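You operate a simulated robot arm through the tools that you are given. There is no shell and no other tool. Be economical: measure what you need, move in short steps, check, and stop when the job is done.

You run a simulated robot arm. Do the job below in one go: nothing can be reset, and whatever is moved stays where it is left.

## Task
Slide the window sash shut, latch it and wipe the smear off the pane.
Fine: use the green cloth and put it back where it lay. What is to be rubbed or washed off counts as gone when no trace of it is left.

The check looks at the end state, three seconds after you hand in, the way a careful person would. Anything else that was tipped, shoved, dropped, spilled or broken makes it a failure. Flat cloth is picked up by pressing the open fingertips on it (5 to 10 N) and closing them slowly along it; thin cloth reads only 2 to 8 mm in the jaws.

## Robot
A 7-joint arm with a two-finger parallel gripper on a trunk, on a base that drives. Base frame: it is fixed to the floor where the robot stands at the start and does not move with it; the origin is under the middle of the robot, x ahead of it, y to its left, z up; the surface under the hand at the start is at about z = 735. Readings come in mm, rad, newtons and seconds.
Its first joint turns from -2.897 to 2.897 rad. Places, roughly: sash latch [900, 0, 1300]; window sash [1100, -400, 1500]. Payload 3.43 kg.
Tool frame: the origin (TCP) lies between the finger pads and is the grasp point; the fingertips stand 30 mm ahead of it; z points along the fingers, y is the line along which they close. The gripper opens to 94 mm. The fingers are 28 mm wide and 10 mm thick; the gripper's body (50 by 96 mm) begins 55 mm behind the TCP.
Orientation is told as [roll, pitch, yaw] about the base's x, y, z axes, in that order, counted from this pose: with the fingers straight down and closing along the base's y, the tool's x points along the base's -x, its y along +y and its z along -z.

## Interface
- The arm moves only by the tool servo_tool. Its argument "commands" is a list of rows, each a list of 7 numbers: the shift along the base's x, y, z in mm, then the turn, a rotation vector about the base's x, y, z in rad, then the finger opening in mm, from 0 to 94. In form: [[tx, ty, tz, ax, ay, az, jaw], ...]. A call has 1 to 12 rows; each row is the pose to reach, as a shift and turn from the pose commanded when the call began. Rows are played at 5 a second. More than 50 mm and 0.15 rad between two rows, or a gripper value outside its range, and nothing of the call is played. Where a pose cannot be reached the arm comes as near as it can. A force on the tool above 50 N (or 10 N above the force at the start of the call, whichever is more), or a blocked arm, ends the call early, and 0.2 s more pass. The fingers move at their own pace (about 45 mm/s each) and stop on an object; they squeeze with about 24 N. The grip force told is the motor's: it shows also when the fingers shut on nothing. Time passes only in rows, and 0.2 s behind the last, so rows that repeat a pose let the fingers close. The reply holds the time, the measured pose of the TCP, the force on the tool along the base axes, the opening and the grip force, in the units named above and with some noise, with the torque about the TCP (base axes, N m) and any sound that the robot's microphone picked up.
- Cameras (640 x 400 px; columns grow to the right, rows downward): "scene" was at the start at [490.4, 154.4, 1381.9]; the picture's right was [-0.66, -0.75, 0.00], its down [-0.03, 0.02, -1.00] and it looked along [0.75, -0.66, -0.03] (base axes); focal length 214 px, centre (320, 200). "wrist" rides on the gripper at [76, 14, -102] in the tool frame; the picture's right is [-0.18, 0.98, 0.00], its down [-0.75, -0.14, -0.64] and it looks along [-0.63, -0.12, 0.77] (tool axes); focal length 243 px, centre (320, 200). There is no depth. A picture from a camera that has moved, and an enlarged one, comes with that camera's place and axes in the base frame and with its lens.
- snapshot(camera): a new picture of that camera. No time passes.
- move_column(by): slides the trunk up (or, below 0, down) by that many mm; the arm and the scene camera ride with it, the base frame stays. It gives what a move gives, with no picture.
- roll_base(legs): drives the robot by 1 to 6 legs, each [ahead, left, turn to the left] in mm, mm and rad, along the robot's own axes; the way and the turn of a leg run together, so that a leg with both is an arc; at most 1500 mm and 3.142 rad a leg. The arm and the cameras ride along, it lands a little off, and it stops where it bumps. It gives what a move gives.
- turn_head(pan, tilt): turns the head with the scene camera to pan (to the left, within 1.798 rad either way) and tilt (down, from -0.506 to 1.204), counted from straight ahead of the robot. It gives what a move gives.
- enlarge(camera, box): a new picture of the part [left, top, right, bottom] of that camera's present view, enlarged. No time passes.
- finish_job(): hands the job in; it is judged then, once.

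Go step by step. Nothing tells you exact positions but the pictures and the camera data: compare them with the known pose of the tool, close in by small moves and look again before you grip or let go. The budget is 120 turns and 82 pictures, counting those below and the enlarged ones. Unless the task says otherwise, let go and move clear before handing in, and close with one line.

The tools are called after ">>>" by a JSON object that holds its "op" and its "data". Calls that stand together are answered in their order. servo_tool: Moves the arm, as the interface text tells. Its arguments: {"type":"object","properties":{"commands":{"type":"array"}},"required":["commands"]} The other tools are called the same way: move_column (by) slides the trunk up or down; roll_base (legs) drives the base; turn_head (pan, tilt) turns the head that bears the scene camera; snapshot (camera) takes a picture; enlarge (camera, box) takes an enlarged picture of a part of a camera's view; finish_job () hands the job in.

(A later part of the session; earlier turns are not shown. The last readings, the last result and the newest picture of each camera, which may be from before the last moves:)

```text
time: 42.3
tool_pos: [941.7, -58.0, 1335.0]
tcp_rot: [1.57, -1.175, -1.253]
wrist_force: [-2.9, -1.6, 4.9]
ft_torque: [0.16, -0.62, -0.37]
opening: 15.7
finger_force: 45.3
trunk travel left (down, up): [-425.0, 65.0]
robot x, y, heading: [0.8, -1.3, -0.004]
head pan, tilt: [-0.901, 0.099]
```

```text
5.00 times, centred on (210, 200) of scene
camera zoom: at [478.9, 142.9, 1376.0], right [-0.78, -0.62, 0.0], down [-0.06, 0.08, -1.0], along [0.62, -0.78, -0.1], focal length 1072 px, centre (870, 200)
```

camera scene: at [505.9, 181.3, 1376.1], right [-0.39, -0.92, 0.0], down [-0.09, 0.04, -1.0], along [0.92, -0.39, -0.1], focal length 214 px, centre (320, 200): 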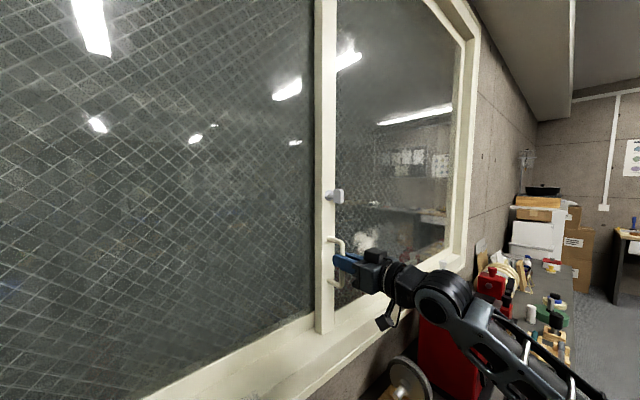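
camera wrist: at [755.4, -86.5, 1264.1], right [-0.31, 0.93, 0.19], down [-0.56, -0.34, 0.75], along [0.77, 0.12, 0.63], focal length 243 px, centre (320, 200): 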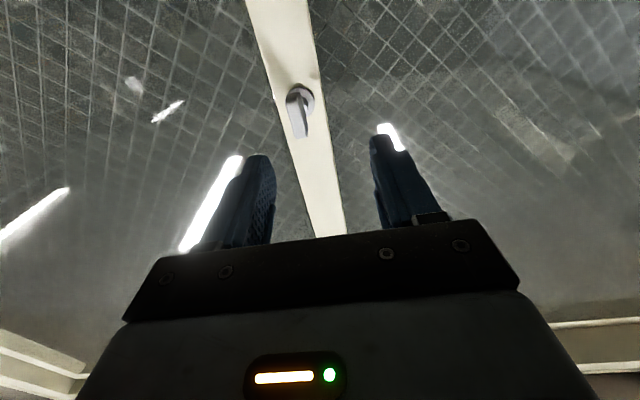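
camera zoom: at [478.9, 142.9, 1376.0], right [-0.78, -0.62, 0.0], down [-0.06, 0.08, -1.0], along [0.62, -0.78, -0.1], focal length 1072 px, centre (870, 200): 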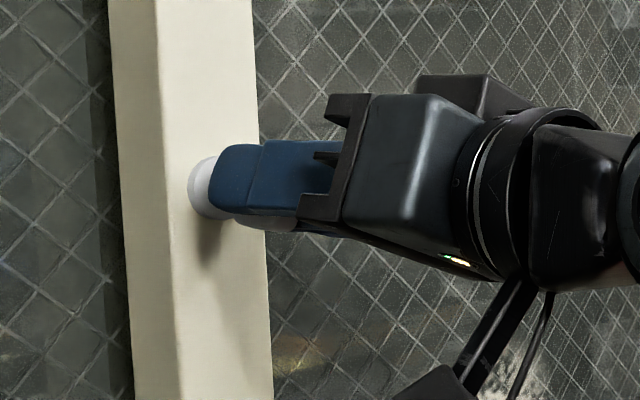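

The plate turns with the fingers, but the sash crept ~2 mm left; I press it back to the stop and continue turning.

>>> {"op": "servo_tool", "data": {"commands": [[1, -3, 0, 0, 0, 0, 0], [1.3, -4, 0, 0.062, 0.02, 0, 0], [1.3, -4, 0, 0.124, 0.041, 0, 0], [1.3, -4, 0, 0.186, 0.061, 0, 0], [1.3, -4, 0, 0.248, 0.082, 0, 0], [1.3, -4, 0, 0.31, 0.102, 0, 0]]}}

```text
time: 43.7
tool_pos: [942.4, -59.2, 1335.4]
tcp_rot: [1.569, -0.85, -1.249]
wrist_force: [-33.2, 11.0, -9.4]
ft_torque: [-0.25, 0.7, 0.58]
opening: 15.4
finger_force: 45.1
trunk travel left (down, up): [-425.0, 65.0]
robot x, y, heading: [-1.7, -0.6, 0.002]
head pan, tilt: [-0.901, 0.099]
```

>>> {"op": "servo_tool", "data": {"commands": [[-1, -0.5, 0.3, 0.062, 0.02, 0, 0], [-1, -0.5, 0.3, 0.124, 0.041, 0, 0], [-1, -0.5, 0.3, 0.186, 0.061, 0, 0], [-1, -0.5, 0.3, 0.248, 0.082, 0, 0], [-1, -0.5, 0.3, 0.31, 0.102, 0, 0], [-1, -0.5, 0.3, 0.372, 0.123, 0, 0]]}}

>>> {"op": "enlarge", "data": {"camera": "wrist", "box": [220, 40, 420, 240]}}

```text
time: 45.1
tool_pos: [943.0, -61.1, 1335.5]
tcp_rot: [1.568, -0.459, -1.25]
wrist_force: [-21.2, 24.5, -12.4]
ft_torque: [0.0, 0.1, 0.53]
opening: 15.7
finger_force: 45.0
trunk travel left (down, up): [-425.0, 65.0]
robot x, y, heading: [0.2, -1.0, 0.0]
head pan, tilt: [-0.901, 0.099]
```

```text
2.00 times, centred on (320, 140) of wrist
camera zoom: at [821.8, -21.6, 1315.3], right [-0.08, 0.26, 0.96], down [-0.38, -0.9, 0.21], along [0.92, -0.34, 0.17], focal length 485 px, centre (320, 320)
```

zoom: 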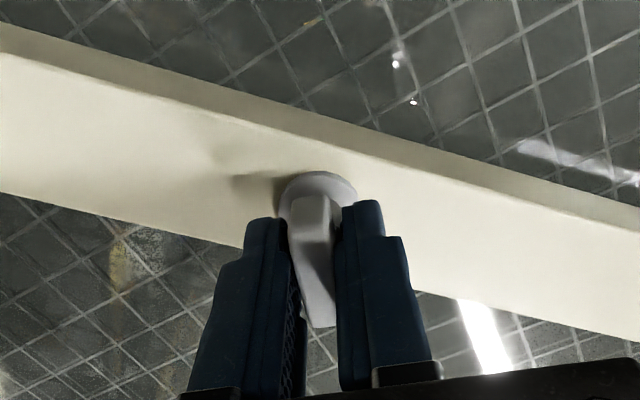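

>>> {"op": "servo_tool", "data": {"commands": [[-0.7, 0.5, 0.3, 0.062, 0.02, 0, 0], [-0.7, 0.5, 0.3, 0.124, 0.041, 0, 0], [-0.7, 0.5, 0.3, 0.186, 0.061, 0, 0], [-0.7, 0.5, 0.3, 0.248, 0.082, 0, 0], [-0.7, 0.5, 0.3, 0.31, 0.102, 0, 0], [-0.7, 0.5, 0.3, 0.372, 0.123, 0, 0], [-0.7, 0.5, 0.3, 0.434, 0.143, 0, 0], [-0.7, 0.5, 0.3, 0.496, 0.163, 0, 0]]}}

>>> {"op": "enlarge", "data": {"camera": "wrist", "box": [220, 40, 420, 240]}}

```text
time: 46.9
tool_pos: [942.4, -60.2, 1335.4]
tcp_rot: [1.565, 0.064, -1.251]
wrist_force: [-7.9, 23.3, -26.0]
ft_torque: [-0.99, -0.27, 0.39]
opening: 16.6
finger_force: 45.1
trunk travel left (down, up): [-425.0, 65.0]
robot x, y, heading: [0.5, -0.2, 0.0]
head pan, tilt: [-0.901, 0.099]
```

```text
2.00 times, centred on (320, 140) of wrist
camera zoom: at [822.1, -21.4, 1355.3], right [0.08, -0.23, 0.97], down [-0.38, -0.91, -0.18], along [0.92, -0.35, -0.16], focal length 485 px, centre (320, 320)
```

zoom: 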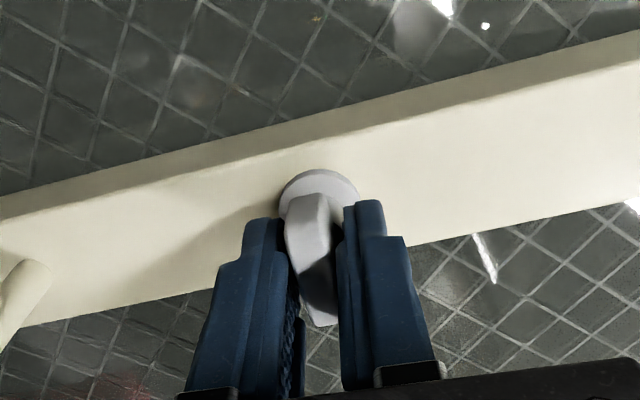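

Turned ~94° and now it resists (end stop). I release and back off to look.

>>> {"op": "servo_tool", "data": {"commands": [[0, 0, 0, 0, 0, 0, 20], [0, 0, 0, 0, 0, 0, 50], [0, 0, 0, 0, 0, 0, 60], [-25, -8, 0, 0, 0, 0, 60], [-50, -16, 0, 0, 0, 0, 60], [-80, -26, 0, 0, 0, 0, 60]]}}

>>> {"op": "enlarge", "data": {"camera": "scene", "box": [160, 160, 260, 240]}}

```text
time: 48.3
tool_pos: [862.1, -86.5, 1335.1]
tcp_rot: [1.568, 0.064, -1.252]
wrist_force: [-0.5, 0.0, -0.4]
ft_torque: [-0.01, -0.02, 0.0]
opening: 60.0
finger_force: 0.2
trunk travel left (down, up): [-425.0, 65.0]
robot x, y, heading: [-1.6, 4.4, 0.003]
head pan, tilt: [-0.901, 0.099]
```

```text
5.00 times, centred on (210, 200) of scene
camera zoom: at [479.5, 143.4, 1375.9], right [-0.78, -0.62, 0.0], down [-0.06, 0.08, -0.99], along [0.62, -0.78, -0.1], focal length 1072 px, centre (870, 200)
```

zoom: 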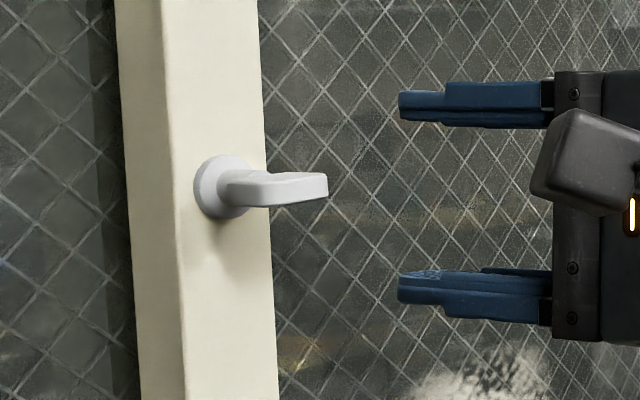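

The thumb-turn now lies horizontal and the sash is at its stop. Next I tilt the hand down and move above the green cloth.

>>> {"op": "servo_tool", "data": {"commands": [[-10, -12, -10, -0.0388, 0.125, 0, 60], [-20, -24, -25, -0.0775, 0.25, 0, 60], [-30, -36, -40, -0.116, 0.375, 0, 60], [-40, -48, -55, -0.155, 0.5, 0, 60], [-48, -60, -75, -0.194, 0.625, 0, 60], [-55, -72, -95, -0.2325, 0.75, 0, 60], [-62, -84, -115, -0.271, 0.875, 0, 60], [-68, -96, -135, -0.31, 1.0, 0, 60], [-74, -108, -155, -0.349, 1.125, 0, 60], [-80, -120, -175, -0.3875, 1.25, 0, 60], [-85, -132, -190, -0.426, 1.375, 0, 60], [-85, -145, -205, -0.465, 1.5, 0, 60]]}}

>>> {"op": "snapshot", "data": {"camera": "wrist"}}

```text
time: 50.9
tool_pos: [777.7, -235.6, 1131.7]
tcp_rot: [-0.003, 0.018, -1.334]
wrist_force: [0.1, 0.4, -0.2]
ft_torque: [-0.01, -0.01, 0.01]
opening: 60.0
finger_force: 0.1
trunk travel left (down, up): [-425.0, 65.0]
robot x, y, heading: [1.7, 1.0, -0.003]
head pan, tilt: [-0.901, 0.099]
```

```text
38 pictures are left
camera wrist: at [774.7, -159.9, 1236.4], right [1.0, 0.05, -0.01], down [0.04, -0.78, 0.63], along [0.03, -0.63, -0.78], focal length 243 px, centre (320, 200)
```

wrist: 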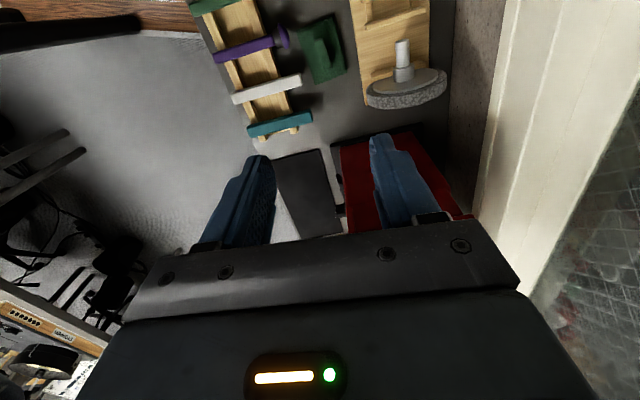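

>>> {"op": "enlarge", "data": {"camera": "wrist", "box": [270, 0, 390, 100]}}

```text
4.00 times, centred on (330, 50) of wrist
camera zoom: at [774.7, -159.9, 1236.4], right [1.0, 0.05, -0.01], down [0.04, -0.78, 0.63], along [0.03, -0.63, -0.78], focal length 970 px, centre (280, 800)
```

zoom: 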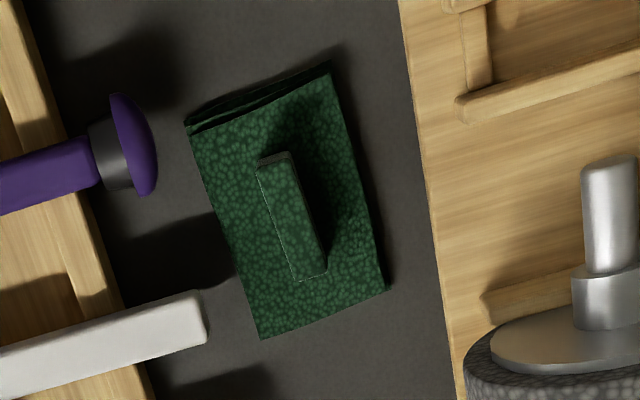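

The cloth pad is centred at about (782, -224) with a graspable fin along its length. I align, and descend to just above it.

>>> {"op": "servo_tool", "data": {"commands": [[2, 5, -40, 0, -0.006, 0.05, 50], [4, 10, -80, 0, -0.012, 0.1, 50], [5, 11, -120, 0, -0.018, 0.157, 45], [5, 11, -160, 0, -0.018, 0.157, 45], [5, 11, -200, 0, -0.018, 0.157, 45], [5, 11, -240, 0, -0.018, 0.157, 45], [5, 11, -270, 0, -0.018, 0.157, 45], [5, 11, -290, 0, -0.018, 0.157, 45]]}}

>>> {"op": "snapshot", "data": {"camera": "wrist"}}

```text
time: 52.7
tool_pos: [781.0, -224.0, 839.5]
tcp_rot: [0.015, 0.012, -1.178]
wrist_force: [0.3, -0.9, -0.2]
ft_torque: [0.01, -0.01, -0.03]
opening: 44.9
finger_force: 0.2
trunk travel left (down, up): [-425.0, 65.0]
robot x, y, heading: [-1.4, 0.0, 0.004]
head pan, tilt: [-0.901, 0.099]
```

```text
36 pictures are left
camera wrist: at [765.2, -149.8, 943.1], right [0.98, 0.21, 0.01], down [0.15, -0.76, 0.63], along [0.14, -0.62, -0.78], focal length 243 px, centre (320, 200)
```

wrist: 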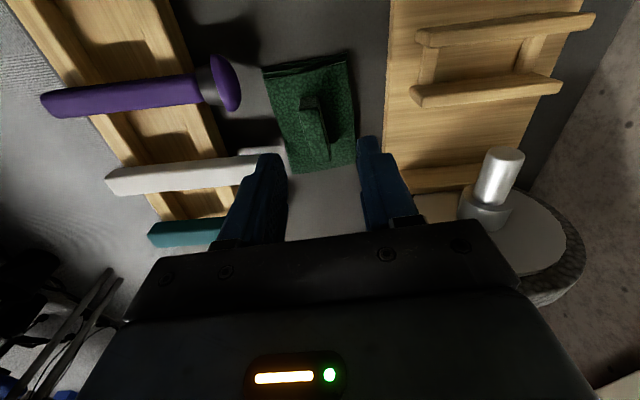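

>>> {"op": "servo_tool", "data": {"commands": [[-1, 1, -20, 0, 0, 0, 45], [-1, 1, -35, 0, 0, 0, 45], [-1, 1, -45, 0, 0, 0, 45], [-1, 1, -52, 0, 0, 0, 45]]}}

>>> {"op": "enlarge", "data": {"camera": "wrist", "box": [220, 100, 420, 250]}}

```text
time: 53.7
tool_pos: [780.3, -221.0, 788.6]
tcp_rot: [0.015, 0.011, -1.177]
wrist_force: [0.6, -0.2, -0.4]
ft_torque: [-0.01, 0.02, -0.03]
opening: 45.2
finger_force: 0.0
trunk travel left (down, up): [-425.0, 65.0]
robot x, y, heading: [-1.1, 1.8, 0.001]
head pan, tilt: [-0.901, 0.099]
```

```text
2.67 times, centred on (320, 175) of wrist
camera zoom: at [764.0, -146.7, 893.2], right [0.98, 0.21, 0.01], down [0.15, -0.76, 0.63], along [0.14, -0.62, -0.78], focal length 647 px, centre (320, 267)
```

zoom: 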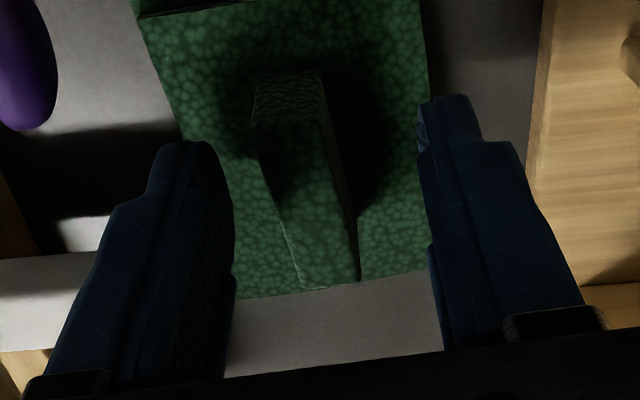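

>>> {"op": "servo_tool", "data": {"commands": [[0, 0, -4, 0, 0, 0, 45], [0, 0, -8, 0, 0, 0, 45]]}}

>>> {"op": "enlarge", "data": {"camera": "wrist", "box": [220, 100, 420, 250]}}

```text
time: 54.3
tool_pos: [781.3, -220.3, 780.9]
tcp_rot: [0.015, 0.013, -1.176]
wrist_force: [0.0, -0.2, -0.2]
ft_torque: [-0.03, -0.03, 0.0]
opening: 44.8
finger_force: 0.0
trunk travel left (down, up): [-425.0, 65.0]
robot x, y, heading: [0.4, -0.1, 0.003]
head pan, tilt: [-0.901, 0.099]
```

```text
2.67 times, centred on (320, 175) of wrist
camera zoom: at [764.5, -146.7, 885.2], right [0.98, 0.21, 0.01], down [0.15, -0.76, 0.63], along [0.14, -0.61, -0.78], focal length 647 px, centre (320, 267)
```

zoom: 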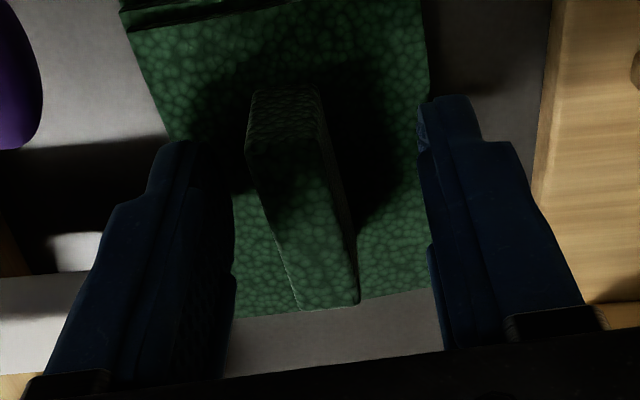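

>>> {"op": "servo_tool", "data": {"commands": [[-3, -1, -3, 0, 0, 0, 45], [-3, -1, -6, 0, 0, 0, 45], [-3, -1, -6, 0, 0, 0, 35], [-3, -1, -6, 0, 0, 0, 25], [-3, -1, -6, 0, 0, 0, 18], [-3, -1, -6, 0, 0, 0, 12], [-3, -1, -6, 0, 0, 0, 6], [-3, -1, -6, 0, 0, 0, 0], [-3, -1, -6, 0, 0, 0, 0]]}}

>>> {"op": "enlarge", "data": {"camera": "wrist", "box": [220, 100, 420, 250]}}

```text
time: 56.3
tool_pos: [777.6, -222.1, 778.4]
tcp_rot: [0.019, 0.009, -1.176]
wrist_force: [-8.9, -11.4, 46.3]
ft_torque: [-0.96, 1.29, -0.01]
opening: 29.7
finger_force: 24.0
trunk travel left (down, up): [-425.0, 65.0]
robot x, y, heading: [1.4, -0.1, -0.001]
head pan, tilt: [-0.901, 0.099]
```

```text
2.67 times, centred on (320, 175) of wrist
camera zoom: at [760.6, -147.4, 881.6], right [0.98, 0.21, 0.02], down [0.15, -0.76, 0.63], along [0.14, -0.62, -0.77], focal length 647 px, centre (320, 267)
```

zoom: 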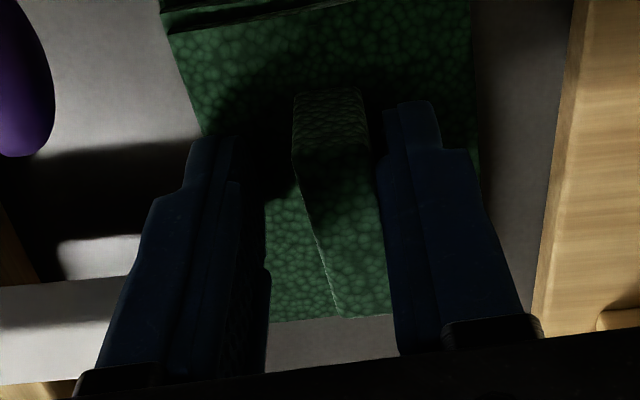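

Tips press too hard on the pad and the fingers stuck. I lift 6 mm, re-center slightly and close again.

>>> {"op": "servo_tool", "data": {"commands": [[0, 0, 3, 0, 0, 0, 32], [1.5, 0.5, 7, 0, 0, 0, 32], [1.5, 0.5, 7, 0, 0, 0, 24], [1.5, 0.5, 7, 0, 0, 0, 18], [1.5, 0.5, 7, 0, 0, 0, 12], [1.5, 0.5, 7, 0, 0, 0, 6], [1.5, 0.5, 7, 0, 0, 0, 0], [1.5, 0.5, 7, 0, 0, 0, 0]]}}

>>> {"op": "enlarge", "data": {"camera": "wrist", "box": [220, 100, 420, 250]}}

```text
time: 58.1
tool_pos: [779.4, -219.7, 781.2]
tcp_rot: [0.015, 0.015, -1.176]
wrist_force: [1.2, -0.9, -0.7]
ft_torque: [-0.01, 0.02, -0.01]
opening: 14.0
finger_force: 23.9
trunk travel left (down, up): [-425.0, 65.0]
robot x, y, heading: [-0.1, 0.8, 0.002]
head pan, tilt: [-0.901, 0.099]
```

```text
2.67 times, centred on (320, 175) of wrist
camera zoom: at [762.5, -146.8, 885.8], right [0.98, 0.21, 0.01], down [0.15, -0.76, 0.63], along [0.14, -0.61, -0.78], focal length 647 px, centre (320, 267)
```

zoom: 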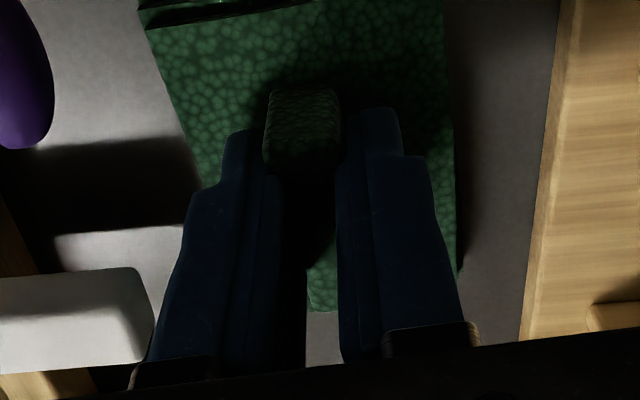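

Gripped at TCP (779.4, -219.7, 781). I lift and check it hangs.

>>> {"op": "servo_tool", "data": {"commands": [[0, 0, 10, 0, 0, 0, 0], [0, 0, 50, 0, 0, 0, 0], [0, 0, 100, 0, 0, 0, 0], [0, 0, 150, 0, 0, 0, 0], [0, 0, 200, 0, 0, 0, 0], [0, 0, 250, 0, 0, 0, 0], [0, 0, 300, 0, 0, 0, 0]]}}

>>> {"op": "snapshot", "data": {"camera": "wrist"}}

```text
time: 59.7
tool_pos: [777.1, -218.9, 1082.1]
tcp_rot: [0.013, 0.012, -1.177]
wrist_force: [0.6, -0.7, -0.8]
ft_torque: [-0.01, 0.02, -0.02]
opening: 0.1
finger_force: 24.6
trunk travel left (down, up): [-425.0, 65.0]
robot x, y, heading: [0.3, -0.9, 0.004]
head pan, tilt: [-0.901, 0.099]
```

```text
31 pictures are left
camera wrist: at [761.0, -145.1, 1186.0], right [0.98, 0.21, 0.01], down [0.15, -0.76, 0.63], along [0.14, -0.61, -0.78], focal length 243 px, centre (320, 200)
```

wrist: 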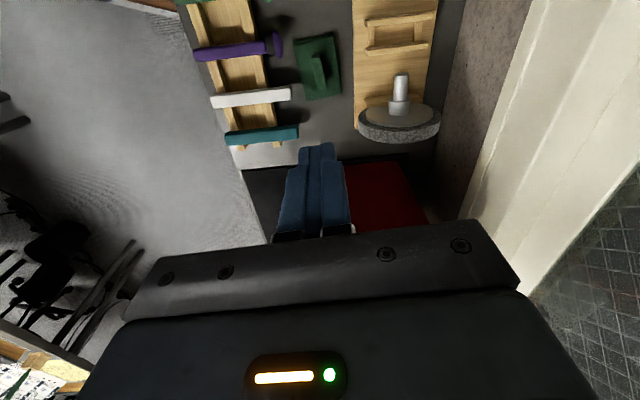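

It slipped out. I look at where the cloth lies now.

>>> {"op": "enlarge", "data": {"camera": "wrist", "box": [260, 10, 380, 110]}}

>>> {"op": "turn_head", "data": {"pan": -0.9, "tilt": 0.8}}

>>> {"op": "enlarge", "data": {"camera": "scene", "box": [300, 180, 360, 240]}}

```text
4.00 times, centred on (320, 60) of wrist
camera zoom: at [761.0, -145.1, 1186.0], right [0.98, 0.21, 0.01], down [0.15, -0.76, 0.63], along [0.14, -0.61, -0.78], focal length 970 px, centre (320, 760)
```

zoom: 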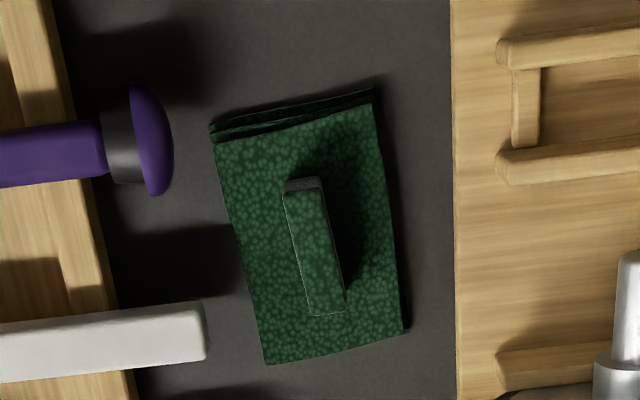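

```text
time: 60.8
tool_pos: [777.9, -219.8, 1082.5]
tcp_rot: [0.016, 0.014, -1.176]
wrist_force: [0.4, 0.0, 0.8]
ft_torque: [-0.03, -0.02, 0.0]
opening: 0.0
finger_force: 23.7
trunk travel left (down, up): [-425.0, 65.0]
robot x, y, heading: [-1.4, 0.4, 0.0]
head pan, tilt: [-0.901, 0.799]
```

```text
6.67 times, centred on (330, 210) of scene
camera zoom: at [472.3, 152.0, 1313.0], right [-0.78, -0.62, 0.0], down [-0.45, 0.56, -0.7], along [0.43, -0.55, -0.72], focal length 1430 px, centre (253, 133)
```

zoom: 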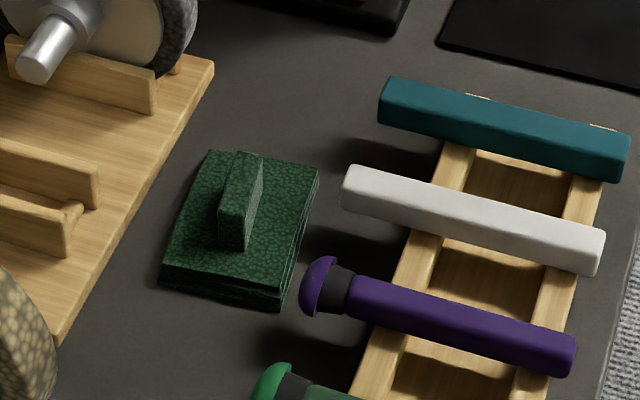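

The cloth hasn't really shifted (center ≈ (781, -222)). I go down again, this time pressing the tips lightly before closing slowly.

>>> {"op": "servo_tool", "data": {"commands": [[1, -1, -50, 0, 0, 0, 40], [2, -3, -100, 0, 0, 0, 40], [2, -3, -150, 0, 0, 0, 40], [2, -3, -200, 0, 0, 0, 40], [2, -3, -240, 0, 0, 0, 40], [2, -3, -270, 0, 0, 0, 40], [2, -3, -290, 0, 0, 0, 40], [2, -3, -299, 0, 0, 0, 40], [2, -3, -301, 0, 0, 0, 40], [2, -3, -302, 0, 0, 0, 40]]}}

```text
time: 63.0
tool_pos: [782.1, -225.2, 779.8]
tcp_rot: [0.015, 0.01, -1.177]
wrist_force: [0.5, -0.6, 0.3]
ft_torque: [-0.03, -0.01, -0.01]
opening: 39.9
finger_force: 0.0
trunk travel left (down, up): [-425.0, 65.0]
robot x, y, heading: [-1.4, -2.7, 0.002]
head pan, tilt: [-0.901, 0.799]
```

>>> {"op": "servo_tool", "data": {"commands": [[0, 0, -1, 0, 0, 0, 40], [0, 0, -2, 0, 0, 0, 40], [0, 0, -3, 0, 0, 0, 40]]}}

```text
time: 63.8
tool_pos: [781.9, -224.2, 778.1]
tcp_rot: [0.02, 0.011, -1.177]
wrist_force: [-1.0, 6.4, 16.4]
ft_torque: [-0.07, 0.35, -0.08]
opening: 39.1
finger_force: 0.1
trunk travel left (down, up): [-425.0, 65.0]
robot x, y, heading: [1.1, -1.3, 0.001]
head pan, tilt: [-0.901, 0.799]
```

>>> {"op": "servo_tool", "data": {"commands": [[0, 0, 0.5, 0, 0, 0, 36], [0, 0, 0.5, 0, 0, 0, 32], [0, 0, 0.5, 0, 0, 0, 28], [0, 0, 0.5, 0, 0, 0, 24], [0, 0, 0.5, 0, 0, 0, 20], [0, 0, 0.5, 0, 0, 0, 16], [0, 0, 0.5, 0, 0, 0, 12], [0, 0, 0.5, 0, 0, 0, 8], [0, 0, 0.5, 0, 0, 0, 4], [0, 0, 0.5, 0, 0, 0, 0], [0, 0, 0.5, 0, 0, 0, 0], [0, 0, 0.5, 0, 0, 0, 0]]}}

>>> {"op": "enlarge", "data": {"camera": "wrist", "box": [220, 60, 420, 220]}}

```text
time: 66.4
tool_pos: [780.1, -223.0, 778.5]
tcp_rot: [0.02, 0.008, -1.176]
wrist_force: [0.1, 1.5, 28.8]
ft_torque: [-0.02, 0.05, 0.04]
opening: 16.9
finger_force: 24.1
trunk travel left (down, up): [-425.0, 65.0]
robot x, y, heading: [-4.6, -1.0, 0.003]
head pan, tilt: [-0.901, 0.799]
```

```text
2.50 times, centred on (320, 140) of wrist
camera zoom: at [763.9, -149.2, 882.6], right [0.98, 0.21, 0.02], down [0.15, -0.76, 0.63], along [0.14, -0.62, -0.78], focal length 606 px, centre (320, 350)
```

zoom: 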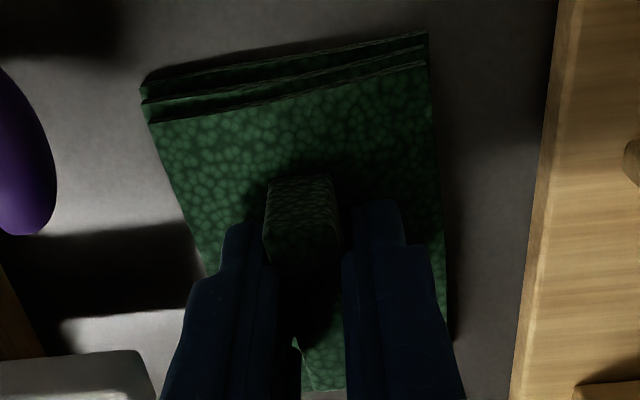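

>>> {"op": "servo_tool", "data": {"commands": [[0, 0, 1, 0, 0, 0, 0], [0, 0, 2, 0, 0, 0, 0], [0, 0, 4, 0, 0, 0, 0], [0, 0, 6, 0, 0, 0, 0], [0, 0, 8, 0, 0, 0, 0], [0, 0, 10, 0, 0, 0, 0]]}}

>>> {"op": "enlarge", "data": {"camera": "wrist", "box": [220, 60, 420, 220]}}

```text
time: 67.8
tool_pos: [779.8, -223.8, 787.2]
tcp_rot: [0.015, 0.012, -1.176]
wrist_force: [-0.6, 0.0, -0.8]
ft_torque: [0.02, 0.0, 0.0]
opening: 14.5
finger_force: 24.5
trunk travel left (down, up): [-425.0, 65.0]
robot x, y, heading: [-1.7, 3.9, 0.001]
head pan, tilt: [-0.901, 0.799]
```

```text
2.50 times, centred on (320, 140) of wrist
camera zoom: at [764.1, -150.0, 891.5], right [0.98, 0.21, 0.01], down [0.15, -0.76, 0.63], along [0.14, -0.61, -0.78], focal length 606 px, centre (320, 350)
```

zoom: 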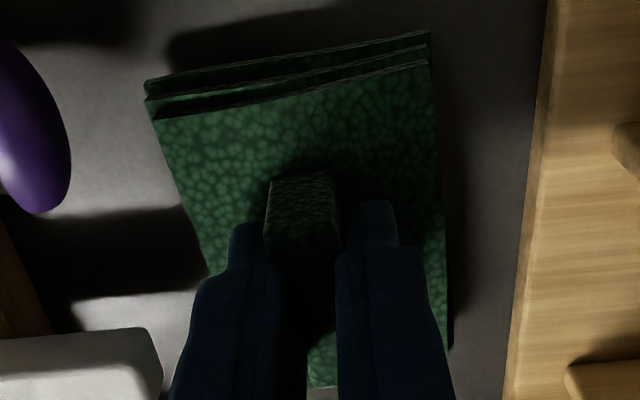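

The cloth rises with the jaws now. I lift slowly on.

>>> {"op": "servo_tool", "data": {"commands": [[0, 0, 8, 0, 0, 0, 0], [0, 0, 18, 0, 0, 0, 0], [0, 0, 30, 0, 0, 0, 0], [0, 0, 45, 0, 0, 0, 0], [0, 0, 60, 0, 0, 0, 0], [0, 0, 80, 0, 0, 0, 0], [0, 0, 100, 0, 0, 0, 0], [0, 0, 120, 0, 0, 0, 0]]}}

```text
time: 69.6
tool_pos: [780.5, -223.5, 907.5]
tcp_rot: [0.014, 0.013, -1.179]
wrist_force: [0.9, -0.1, -0.8]
ft_torque: [0.01, 0.03, 0.0]
opening: 14.6
finger_force: 23.6
trunk travel left (down, up): [-425.0, 65.0]
robot x, y, heading: [2.9, -0.2, 0.003]
head pan, tilt: [-0.901, 0.799]
```

Cloth held (14.6 mm). I raise it further and align its yaw with the window.

>>> {"op": "servo_tool", "data": {"commands": [[0, 0, 35, 0, 0, -0.03, 0], [0, 0, 70, 0, 0, -0.06, 0], [0, 0, 105, -0.01, -0.01, -0.082, 0], [0, 0, 140, -0.01, -0.01, -0.082, 0], [0, 0, 175, -0.01, -0.01, -0.082, 0], [0, 0, 210, -0.01, -0.01, -0.082, 0], [0, 0, 245, -0.01, -0.01, -0.082, 0], [0, 0, 275, -0.01, -0.01, -0.082, 0]]}}

>>> {"op": "servo_tool", "data": {"commands": [[5, 0, 0, 0.041, -0.1235, 0, 0], [10, 0, 0, 0.082, -0.247, 0, 0], [15, 0, 0, 0.123, -0.3705, 0, 0], [20, 0, 0, 0.164, -0.494, 0, 0], [25, 0, 0, 0.205, -0.6175, 0, 0], [30, 0, 0, 0.246, -0.741, 0, 0], [40, 0, 0, 0.287, -0.8645, 0, 0], [50, 0, 0, 0.328, -0.988, 0, 0], [60, 0, 0, 0.369, -1.1115, 0, 0], [70, 0, 0, 0.41, -1.235, 0, 0], [80, 0, 0, 0.451, -1.3585, 0, 0], [90, 0, 0, 0.491, -1.492, 0, 0]]}}

>>> {"op": "turn_head", "data": {"pan": -0.75, "tilt": 0.15}}

>>> {"op": "snapshot", "data": {"camera": "scene"}}

```text
time: 71.4
tool_pos: [783.9, -222.4, 1181.4]
tcp_rot: [0.021, 0.001, -1.258]
wrist_force: [-0.1, 0.1, -0.9]
ft_torque: [0.01, 0.02, 0.0]
opening: 14.6
finger_force: 24.4
trunk travel left (down, up): [-425.0, 65.0]
robot x, y, heading: [-3.5, 0.1, -0.001]
head pan, tilt: [-0.901, 0.799]
```

```text
time: 74.0
tool_pos: [873.0, -223.5, 1182.8]
tcp_rot: [1.594, 0.007, -1.256]
wrist_force: [0.2, -0.4, -0.8]
ft_torque: [-0.02, 0.03, -0.01]
opening: 14.2
finger_force: 23.9
trunk travel left (down, up): [-425.0, 65.0]
robot x, y, heading: [0.1, -1.0, -0.001]
head pan, tilt: [-0.901, 0.799]
```

```text
time: 75.0
tool_pos: [872.2, -224.7, 1184.4]
tcp_rot: [1.591, 0.005, -1.252]
wrist_force: [0.3, 0.4, -0.9]
ft_torque: [0.0, 0.03, -0.01]
opening: 14.0
finger_force: 24.1
trunk travel left (down, up): [-425.0, 65.0]
robot x, y, heading: [0.9, 1.9, 0.001]
head pan, tilt: [-0.75, 0.15]
```

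```text
26 pictures are left
camera scene: at [490.0, 152.0, 1371.2], right [-0.68, -0.73, 0.0], down [-0.11, 0.1, -0.99], along [0.72, -0.67, -0.15], focal length 214 px, centre (320, 200)
```

scene: 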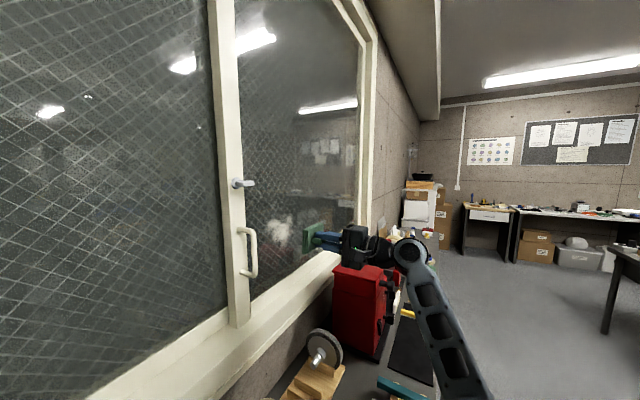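

The cloth pad faces the pane. I approach the smear's centre, stopping short of contact.

>>> {"op": "servo_tool", "data": {"commands": [[15, -45, -2, -0.006, 0.019, 0, 0], [45, -35, -2, -0.006, 0.019, 0, 0], [75, -25, -2, -0.006, 0.019, 0, 0], [105, -15, -2, -0.006, 0.019, 0, 0], [129, -7, -2, -0.006, 0.019, 0, 0]]}}

>>> {"op": "enlarge", "data": {"camera": "scene", "box": [220, 180, 380, 300]}}

```text
time: 76.2
tool_pos: [998.5, -229.2, 1179.7]
tcp_rot: [1.573, 0.008, -1.254]
wrist_force: [-7.6, 0.5, -0.6]
ft_torque: [-0.03, 0.07, 0.38]
opening: 14.3
finger_force: 23.8
trunk travel left (down, up): [-425.0, 65.0]
robot x, y, heading: [0.3, -2.2, 0.004]
head pan, tilt: [-0.75, 0.15]
```

```text
3.33 times, centred on (300, 240) of scene
camera zoom: at [489.7, 151.7, 1371.4], right [-0.68, -0.73, 0.0], down [-0.11, 0.1, -0.99], along [0.72, -0.67, -0.15], focal length 715 px, centre (387, 67)
```

zoom: 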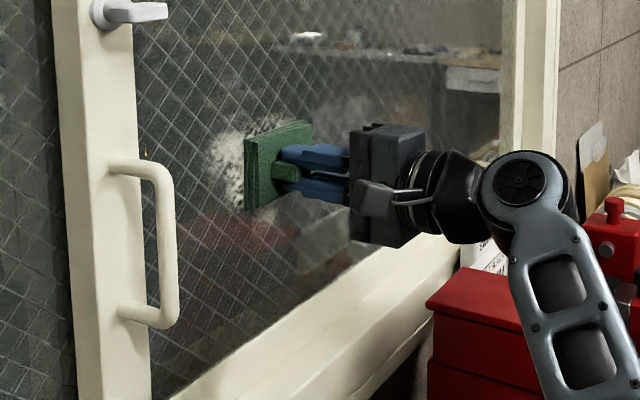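

The pad just touched the pane (7.6 N). I stroke left with this light pressure and watch the force.

>>> {"op": "servo_tool", "data": {"commands": [[-3.4, 11.5, 0, 0, 0, 0, 0], [-7.2, 23, 0, 0, 0, 0, 0], [-11, 34.5, 0, 0, 0, 0, 0], [-14.8, 46, 0, 0, 0, 0, 0]]}}

```text
time: 77.2
tool_pos: [986.0, -186.5, 1179.6]
tcp_rot: [1.573, 0.006, -1.257]
wrist_force: [-10.5, -8.8, -0.8]
ft_torque: [-0.01, 0.04, 0.06]
opening: 13.7
finger_force: 23.8
trunk travel left (down, up): [-425.0, 65.0]
robot x, y, heading: [2.5, 0.7, -0.001]
head pan, tilt: [-0.75, 0.15]
```

>>> {"op": "servo_tool", "data": {"commands": [[-3.8, 11.5, 0, 0, 0, 0, 0], [-7.6, 23, 0, 0, 0, 0, 0], [-10, 30, 0, 0, 0, 0, 0], [-10, 30, -12, 0, 0, 0, 0], [-10, 30, -25, 0, 0, 0, 0], [-6.5, 19, -25, 0, 0, 0, 0], [-3, 8, -25, 0, 0, 0, 0], [0.5, -3, -25, 0, 0, 0, 0], [4, -14, -25, 0, 0, 0, 0], [7.6, -25, -25, 0, 0, 0, 0], [11.2, -36, -25, 0, 0, 0, 0], [14.8, -47, -25, 0, 0, 0, 0]]}}

```text
time: 79.8
tool_pos: [1000.5, -230.8, 1154.5]
tcp_rot: [1.572, 0.005, -1.252]
wrist_force: [-0.6, 0.2, -0.4]
ft_torque: [-0.01, 0.06, 0.01]
opening: 14.1
finger_force: 23.8
trunk travel left (down, up): [-425.0, 65.0]
robot x, y, heading: [-0.6, 0.8, -0.003]
head pan, tilt: [-0.75, 0.15]
```

>>> {"op": "servo_tool", "data": {"commands": [[0.7, 0.2, 0, 0, 0, 0, 0], [1.4, 0.5, 0, 0, 0, 0, 0]]}}

>>> {"op": "enlarge", "data": {"camera": "scene", "box": [220, 180, 380, 300]}}

```text
time: 80.4
tool_pos: [1001.2, -232.1, 1155.8]
tcp_rot: [1.572, 0.007, -1.257]
wrist_force: [-13.0, -1.8, -1.1]
ft_torque: [-0.02, 0.09, 0.31]
opening: 14.1
finger_force: 23.9
trunk travel left (down, up): [-425.0, 65.0]
robot x, y, heading: [1.1, -1.4, 0.003]
head pan, tilt: [-0.75, 0.15]
```

```text
3.33 times, centred on (300, 240) of scene
camera zoom: at [489.4, 151.8, 1371.5], right [-0.68, -0.73, 0.0], down [-0.11, 0.1, -0.99], along [0.72, -0.67, -0.15], focal length 715 px, centre (387, 67)
```

zoom: 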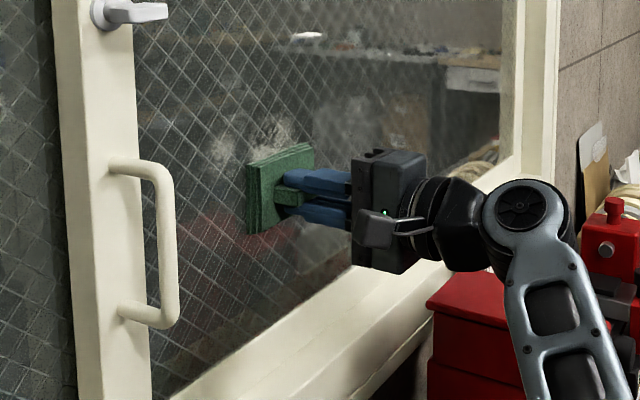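

The wipe works; smear mostly gone on the left. I continue with a bit more pressure over the right and upper parts.

>>> {"op": "servo_tool", "data": {"commands": [[4.4, -11.3, 0, 0, 0, 0, 0], [8.2, -23, 0, 0, 0, 0, 0], [12, -35, 0, 0, 0, 0, 0], [15, -44, 0, 0, 0, 0, 0], [15, -44, 12, 0, 0, 0, 0], [15, -44, 24, 0, 0, 0, 0], [12, -35, 24, 0, 0, 0, 0], [8.2, -23, 24, 0, 0, 0, 0], [4.4, -11.3, 24, 0, 0, 0, 0], [0.7, 0, 24, 0, 0, 0, 0]]}}

```text
time: 82.6
tool_pos: [1000.8, -231.5, 1180.3]
tcp_rot: [1.573, 0.008, -1.256]
wrist_force: [-14.7, -14.5, -0.8]
ft_torque: [-0.07, 0.1, -0.67]
opening: 14.0
finger_force: 24.5
trunk travel left (down, up): [-425.0, 65.0]
robot x, y, heading: [0.9, -2.3, 0.0]
head pan, tilt: [-0.75, 0.15]
```

Next: up to z≈1205, sweep left fully, and back right.

>>> {"op": "servo_tool", "data": {"commands": [[0, 0, 12, 0, 0, 0, 0], [0, 0, 25, 0, 0, 0, 0], [-3.8, 11.7, 25, 0, 0, 0, 0], [-7.5, 23.4, 25, 0, 0, 0, 0], [-11.3, 35.1, 25, 0, 0, 0, 0], [-15.1, 46.8, 25, 0, 0, 0, 0], [-18.8, 58.5, 25, 0, 0, 0, 0], [-23, 71.5, 25, 0, 0, 0, 0]]}}

```text
time: 84.4
tool_pos: [979.8, -162.1, 1205.7]
tcp_rot: [1.573, 0.006, -1.254]
wrist_force: [-17.0, -15.6, -1.5]
ft_torque: [-0.07, 0.07, -0.72]
opening: 13.9
finger_force: 24.6
trunk travel left (down, up): [-425.0, 65.0]
robot x, y, heading: [1.6, 2.2, 0.001]
head pan, tilt: [-0.75, 0.15]
```

>>> {"op": "servo_tool", "data": {"commands": [[0, 0, 13, 0, 0, 0, 0], [0, 0, 26, 0, 0, 0, 0], [3.8, -11.7, 26, 0, 0, 0, 0], [7.5, -23.4, 26, 0, 0, 0, 0], [11.3, -35.1, 26, 0, 0, 0, 0], [15.1, -46.8, 26, 0, 0, 0, 0], [18.8, -58.5, 26, 0, 0, 0, 0], [22.6, -70.2, 26, 0, 0, 0, 0], [26.4, -81.9, 26, 0, 0, 0, 0], [30.1, -93.6, 26, 0, 0, 0, 0], [33.9, -105.3, 26, 0, 0, 0, 0], [37, -115, 26, 0, 0, 0, 0]]}}

>>> {"op": "enlarge", "data": {"camera": "scene", "box": [220, 180, 380, 300]}}

```text
time: 87.0
tool_pos: [1015.0, -276.4, 1231.2]
tcp_rot: [1.573, 0.005, -1.255]
wrist_force: [-39.5, 3.1, 0.0]
ft_torque: [-0.02, 0.11, 0.38]
opening: 14.0
finger_force: 23.9
trunk travel left (down, up): [-425.0, 65.0]
robot x, y, heading: [-1.2, 0.8, 0.003]
head pan, tilt: [-0.75, 0.15]
```

```text
3.33 times, centred on (300, 240) of scene
camera zoom: at [488.3, 152.2, 1371.9], right [-0.68, -0.73, 0.0], down [-0.11, 0.1, -0.99], along [0.72, -0.67, -0.15], focal length 715 px, centre (387, 67)
```

zoom: 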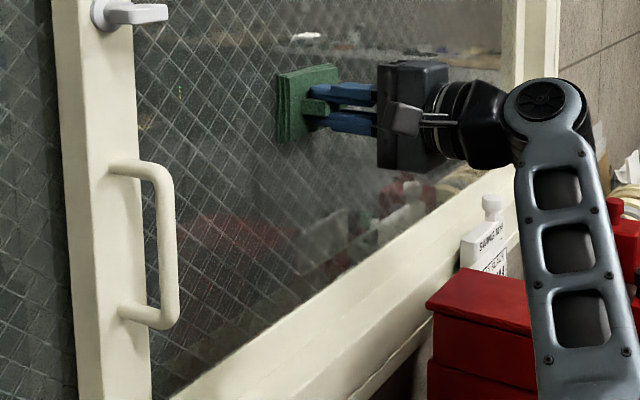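

The visible area is clean. I back the pad off and inspect closely.

>>> {"op": "servo_tool", "data": {"commands": [[-4, -1, 0, 0, 0, 0, 0], [-30, -10, 0, 0, 0, 0, 0], [-70, -23, 0, 0, 0, 0, 0], [-100, -33, 0, 0, 0, 0, 0]]}}

>>> {"op": "enlarge", "data": {"camera": "scene", "box": [245, 180, 345, 260]}}

>>> {"op": "snapshot", "data": {"camera": "wrist"}}

```text
time: 88.0
tool_pos: [919.0, -306.3, 1231.7]
tcp_rot: [1.572, 0.006, -1.253]
wrist_force: [0.1, 1.2, -0.4]
ft_torque: [-0.01, 0.01, 0.0]
opening: 14.0
finger_force: 24.1
trunk travel left (down, up): [-425.0, 65.0]
robot x, y, heading: [-4.2, 0.5, -0.003]
head pan, tilt: [-0.75, 0.15]
```

```text
5.00 times, centred on (295, 220) of scene
camera zoom: at [490.2, 152.3, 1371.2], right [-0.68, -0.73, 0.0], down [-0.11, 0.1, -0.99], along [0.72, -0.67, -0.15], focal length 1072 px, centre (445, 100)
```

zoom: 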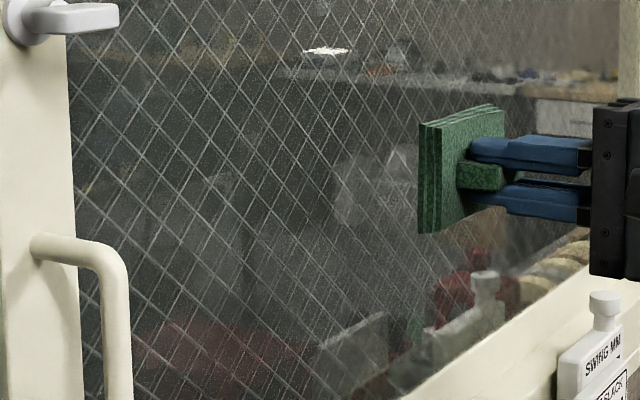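

```text
21 pictures are left
camera wrist: at [798.1, -266.1, 1246.8], right [0.06, -0.18, 0.98], down [-0.37, -0.92, -0.15], along [0.93, -0.36, -0.12], focal length 243 px, centre (320, 200)
```

wrist: 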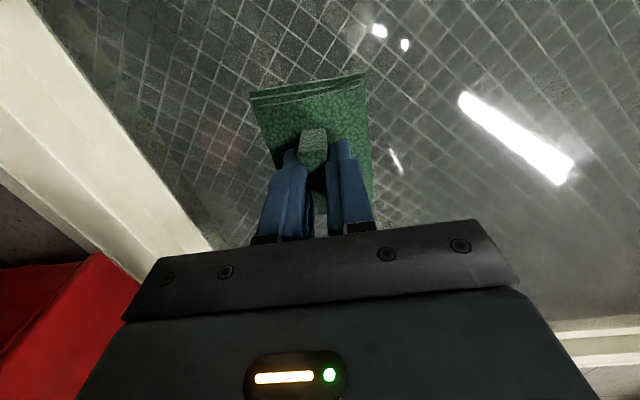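

>>> {"op": "turn_head", "data": {"pan": -0.3, "tilt": 0.15}}

>>> {"op": "enlarge", "data": {"camera": "scene", "box": [350, 170, 450, 250]}}

```text
time: 88.9
tool_pos: [919.2, -307.2, 1231.2]
tcp_rot: [1.573, 0.008, -1.253]
wrist_force: [0.1, -1.3, -0.7]
ft_torque: [-0.01, 0.0, -0.01]
opening: 14.2
finger_force: 23.8
trunk travel left (down, up): [-425.0, 65.0]
robot x, y, heading: [1.2, 1.7, -0.001]
head pan, tilt: [-0.3, 0.15]
```

```text
5.00 times, centred on (400, 210) of scene
camera zoom: at [510.7, 187.7, 1371.3], right [-0.3, -0.96, 0.0], down [-0.14, 0.04, -0.99], along [0.94, -0.29, -0.15], focal length 1072 px, centre (-80, 150)
```

zoom: 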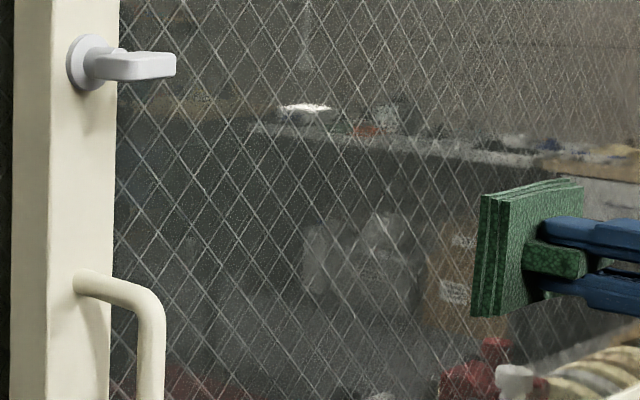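

Looks clean; to be safe against faint traces I do a second pass at good pressure over a wider field.

>>> {"op": "servo_tool", "data": {"commands": [[30, 10, 0, 0, 0, 0, 0], [60, 20, 0, 0, 0, 0, 0], [90, 30, 5, 0, 0, 0, 0], [99, 32.5, 15, 0, 0, 0, 0], [95.2, 44.2, 15, 0, 0, 0, 0], [91.5, 55.9, 15, 0, 0, 0, 0], [87.7, 67.6, 15, 0, 0, 0, 0], [83.9, 79.3, 15, 0, 0, 0, 0], [80.2, 91, 15, 0, 0, 0, 0], [76.4, 102.7, 15, 0, 0, 0, 0], [72.6, 114.4, 15, 0, 0, 0, 0], [66.6, 133, 15, 0, 0, 0, 0]]}}

```text
time: 91.5
tool_pos: [982.7, -177.9, 1246.4]
tcp_rot: [1.577, 0.008, -1.257]
wrist_force: [-16.7, -13.8, -0.7]
ft_torque: [-0.08, 0.08, -0.04]
opening: 14.1
finger_force: 24.1
trunk travel left (down, up): [-425.0, 65.0]
robot x, y, heading: [-0.2, 1.0, 0.001]
head pan, tilt: [-0.3, 0.15]
```

>>> {"op": "servo_tool", "data": {"commands": [[-3.5, 11, 0, 0, 0, 0, 0], [-7, 22, 0, 0, 0, 0, 0], [-7, 22, -14, 0, 0, 0, 0], [-7, 22, -28, 0, 0, 0, 0], [-3.2, 10, -28, 0, 0, 0, 0], [1.2, -4, -28, 0, 0, 0, 0], [5.7, -18, -28, 0, 0, 0, 0], [10.2, -32, -28, 0, 0, 0, 0], [14.7, -46, -28, 0, 0, 0, 0], [19.2, -60, -28, 0, 0, 0, 0], [23.7, -74, -28, 0, 0, 0, 0], [27.5, -86, -28, 0, 0, 0, 0]]}}

>>> {"op": "servo_tool", "data": {"commands": [[0, 0, -14, 0, 0, 0, 0], [0, 0, -28, 0, 0, 0, 0], [-4.5, 14, -28, 0, 0, 0, 0], [-9, 28, -28, 0, 0, 0, 0], [-13.5, 42, -28, 0, 0, 0, 0], [-18, 56, -28, 0, 0, 0, 0], [-22.5, 70, -28, 0, 0, 0, 0], [-27, 84, -28, 0, 0, 0, 0], [-31.5, 98, -28, 0, 0, 0, 0], [-35, 109, -28, 0, 0, 0, 0]]}}

>>> {"op": "servo_tool", "data": {"commands": [[0.3, 0.1, -14, 0, 0, 0, 0], [0.7, 0.2, -28, 0, 0, 0, 0], [5.2, -14, -28, 0, 0, 0, 0], [9.7, -28, -28, 0, 0, 0, 0], [14.2, -42, -28, 0, 0, 0, 0], [18.7, -56, -28, 0, 0, 0, 0], [23.2, -70, -28, 0, 0, 0, 0], [27.7, -84, -28, 0, 0, 0, 0], [32.2, -98, -28, 0, 0, 0, 0], [35.7, -109, -28, 0, 0, 0, 0]]}}

```text
time: 94.1
tool_pos: [1012.0, -263.9, 1216.5]
tcp_rot: [1.572, 0.007, -1.253]
wrist_force: [-9.3, 0.1, -0.2]
ft_torque: [0.02, 0.08, 0.08]
opening: 14.0
finger_force: 24.3
trunk travel left (down, up): [-425.0, 65.0]
robot x, y, heading: [4.0, -3.9, 0.002]
head pan, tilt: [-0.3, 0.15]
```

```text
time: 96.3
tool_pos: [975.3, -153.8, 1189.5]
tcp_rot: [1.572, 0.006, -1.257]
wrist_force: [-20.2, -9.9, -2.6]
ft_torque: [-0.07, 0.12, 0.01]
opening: 14.2
finger_force: 24.0
trunk travel left (down, up): [-425.0, 65.0]
robot x, y, heading: [-1.5, 1.2, -0.001]
head pan, tilt: [-0.3, 0.15]
```

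```text
time: 98.5
tool_pos: [1010.6, -261.3, 1161.2]
tcp_rot: [1.572, 0.006, -1.255]
wrist_force: [-19.5, 1.3, -0.4]
ft_torque: [0.03, 0.07, 0.16]
opening: 14.3
finger_force: 24.3
trunk travel left (down, up): [-425.0, 65.0]
robot x, y, heading: [0.2, -0.9, 0.003]
head pan, tilt: [-0.3, 0.15]
```

>>> {"op": "servo_tool", "data": {"commands": [[0, 0, -11, 0, 0, 0, 0], [0, 0, -22, 0, 0, 0, 0], [-4.5, 14, -22, 0, 0, 0, 0], [-9, 28, -22, 0, 0, 0, 0], [-13.5, 42, -22, 0, 0, 0, 0], [-18, 56, -22, 0, 0, 0, 0], [-22.5, 70, -22, 0, 0, 0, 0], [-27, 84, -22, 0, 0, 0, 0], [-31.5, 98, -22, 0, 0, 0, 0], [-35, 108, -22, 0, 0, 0, 0]]}}

>>> {"op": "servo_tool", "data": {"commands": [[-8, -3, 0, 0, 0, 0, 0], [-40, -16, 10, 0, 0, 0, 0], [-70, -50, 25, 0, 0, 0, 0], [-90, -90, 40, 0, 0, 0, 0], [-100, -120, 40, 0, 0, 0, 0]]}}

>>> {"op": "enlarge", "data": {"camera": "scene", "box": [350, 170, 450, 250]}}

```text
time: 100.7
tool_pos: [975.2, -154.8, 1141.5]
tcp_rot: [1.573, 0.007, -1.256]
wrist_force: [-20.8, -19.3, -1.0]
ft_torque: [-0.09, 0.14, -0.69]
opening: 13.9
finger_force: 23.8
trunk travel left (down, up): [-425.0, 65.0]
robot x, y, heading: [1.3, 2.1, 0.001]
head pan, tilt: [-0.3, 0.15]
```

```text
time: 101.9
tool_pos: [876.7, -270.6, 1177.3]
tcp_rot: [1.572, 0.006, -1.253]
wrist_force: [0.8, 0.0, -0.8]
ft_torque: [0.0, 0.02, -0.02]
opening: 14.2
finger_force: 24.0
trunk travel left (down, up): [-425.0, 65.0]
robot x, y, heading: [-1.4, 0.1, 0.005]
head pan, tilt: [-0.3, 0.15]
```

```text
5.00 times, centred on (400, 210) of scene
camera zoom: at [510.6, 188.4, 1371.2], right [-0.29, -0.96, 0.0], down [-0.14, 0.04, -0.99], along [0.94, -0.29, -0.15], focal length 1072 px, centre (-80, 150)
```

zoom: 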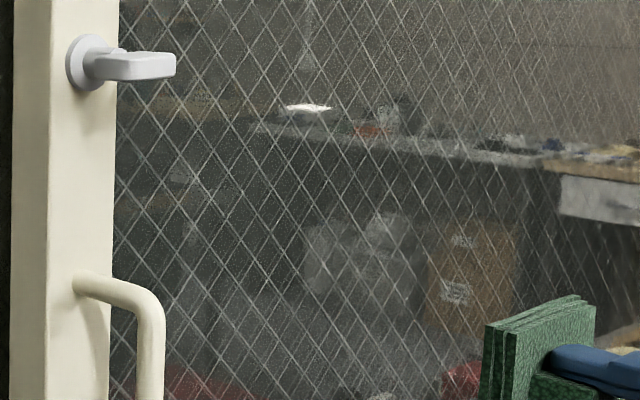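

The pane is clean. I tilt back down and move over the cloth's place.

>>> {"op": "servo_tool", "data": {"commands": [[-8, 4, 0, -0.0404, 0.1228, 0, 0], [-16, 8, 0, -0.0808, 0.2455, 0, 0], [-24, 12, 0, -0.121, 0.368, 0, 0], [-32, 16, 0, -0.162, 0.491, 0, 0], [-40, 20, 0, -0.202, 0.614, 0, 0], [-48, 24, 0, -0.2425, 0.7365, 0, 0], [-56, 28, 0, -0.283, 0.859, 0, 0], [-64, 32, 0, -0.323, 0.982, 0, 0], [-72, 36, 0, -0.364, 1.105, 0, 0], [-80, 40, 0, -0.404, 1.2275, 0, 0], [-88, 44, 0, -0.4446, 1.35, 0, 0], [-96, 47, 0, -0.485, 1.473, 0, 0]]}}

>>> {"op": "servo_tool", "data": {"commands": [[0, 0, -30, 0, 0, 0.04, 0], [0, 0, -60, 0, 0.01, 0.08, 0], [0, 0, -100, 0, 0.01, 0.08, 0], [0, 0, -140, 0, 0.01, 0.08, 0], [0, 0, -180, 0, 0.01, 0.08, 0], [0, 0, -220, 0, 0.01, 0.08, 0], [0, 0, -260, 0, 0.01, 0.08, 0], [0, 0, -300, 0, 0.01, 0.08, 0], [0, 0, -340, 0, 0.01, 0.08, 0]]}}

```text
time: 104.5
tool_pos: [779.9, -226.4, 1177.1]
tcp_rot: [0.02, 0.0, -1.259]
wrist_force: [1.2, -0.8, -0.8]
ft_torque: [0.0, 0.01, 0.01]
opening: 14.0
finger_force: 24.1
trunk travel left (down, up): [-425.0, 65.0]
robot x, y, heading: [3.3, 2.2, -0.002]
head pan, tilt: [-0.3, 0.15]
```

```text
time: 106.5
tool_pos: [779.2, -228.6, 837.9]
tcp_rot: [0.012, 0.002, -1.181]
wrist_force: [0.5, 0.4, -0.1]
ft_torque: [0.02, 0.0, 0.01]
opening: 14.2
finger_force: 24.0
trunk travel left (down, up): [-425.0, 65.0]
robot x, y, heading: [0.0, 0.5, 0.0]
head pan, tilt: [-0.3, 0.15]
```

>>> {"op": "servo_tool", "data": {"commands": [[0.5, 2, -20, 0, 0.004, 0.004, 0], [1, 3.8, -40, 0, 0.008, 0.004, 0], [1, 3.8, -50, 0, 0.008, 0.004, 0]]}}

>>> {"op": "enlarge", "data": {"camera": "wrist", "box": [220, 60, 420, 220]}}

```text
time: 107.3
tool_pos: [780.0, -223.4, 788.9]
tcp_rot: [0.003, 0.008, -1.175]
wrist_force: [0.2, -0.6, -0.5]
ft_torque: [-0.02, 0.02, -0.02]
opening: 14.3
finger_force: 24.4
trunk travel left (down, up): [-425.0, 65.0]
robot x, y, heading: [-3.5, -1.0, -0.001]
head pan, tilt: [-0.3, 0.15]
```

```text
2.50 times, centred on (320, 140) of wrist
camera zoom: at [764.7, -148.2, 892.0], right [0.98, 0.21, 0.0], down [0.16, -0.75, 0.64], along [0.14, -0.62, -0.77], focal length 606 px, centre (320, 350)
```

zoom: 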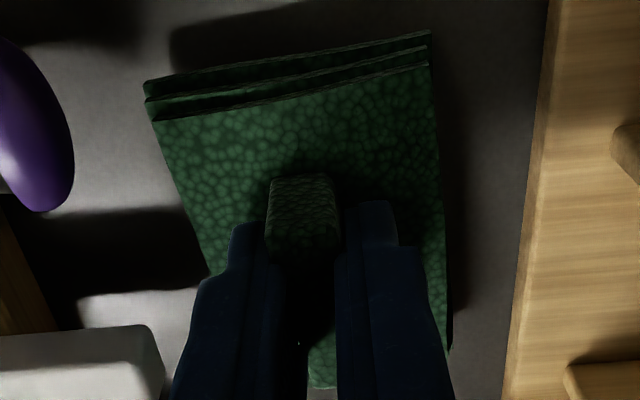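

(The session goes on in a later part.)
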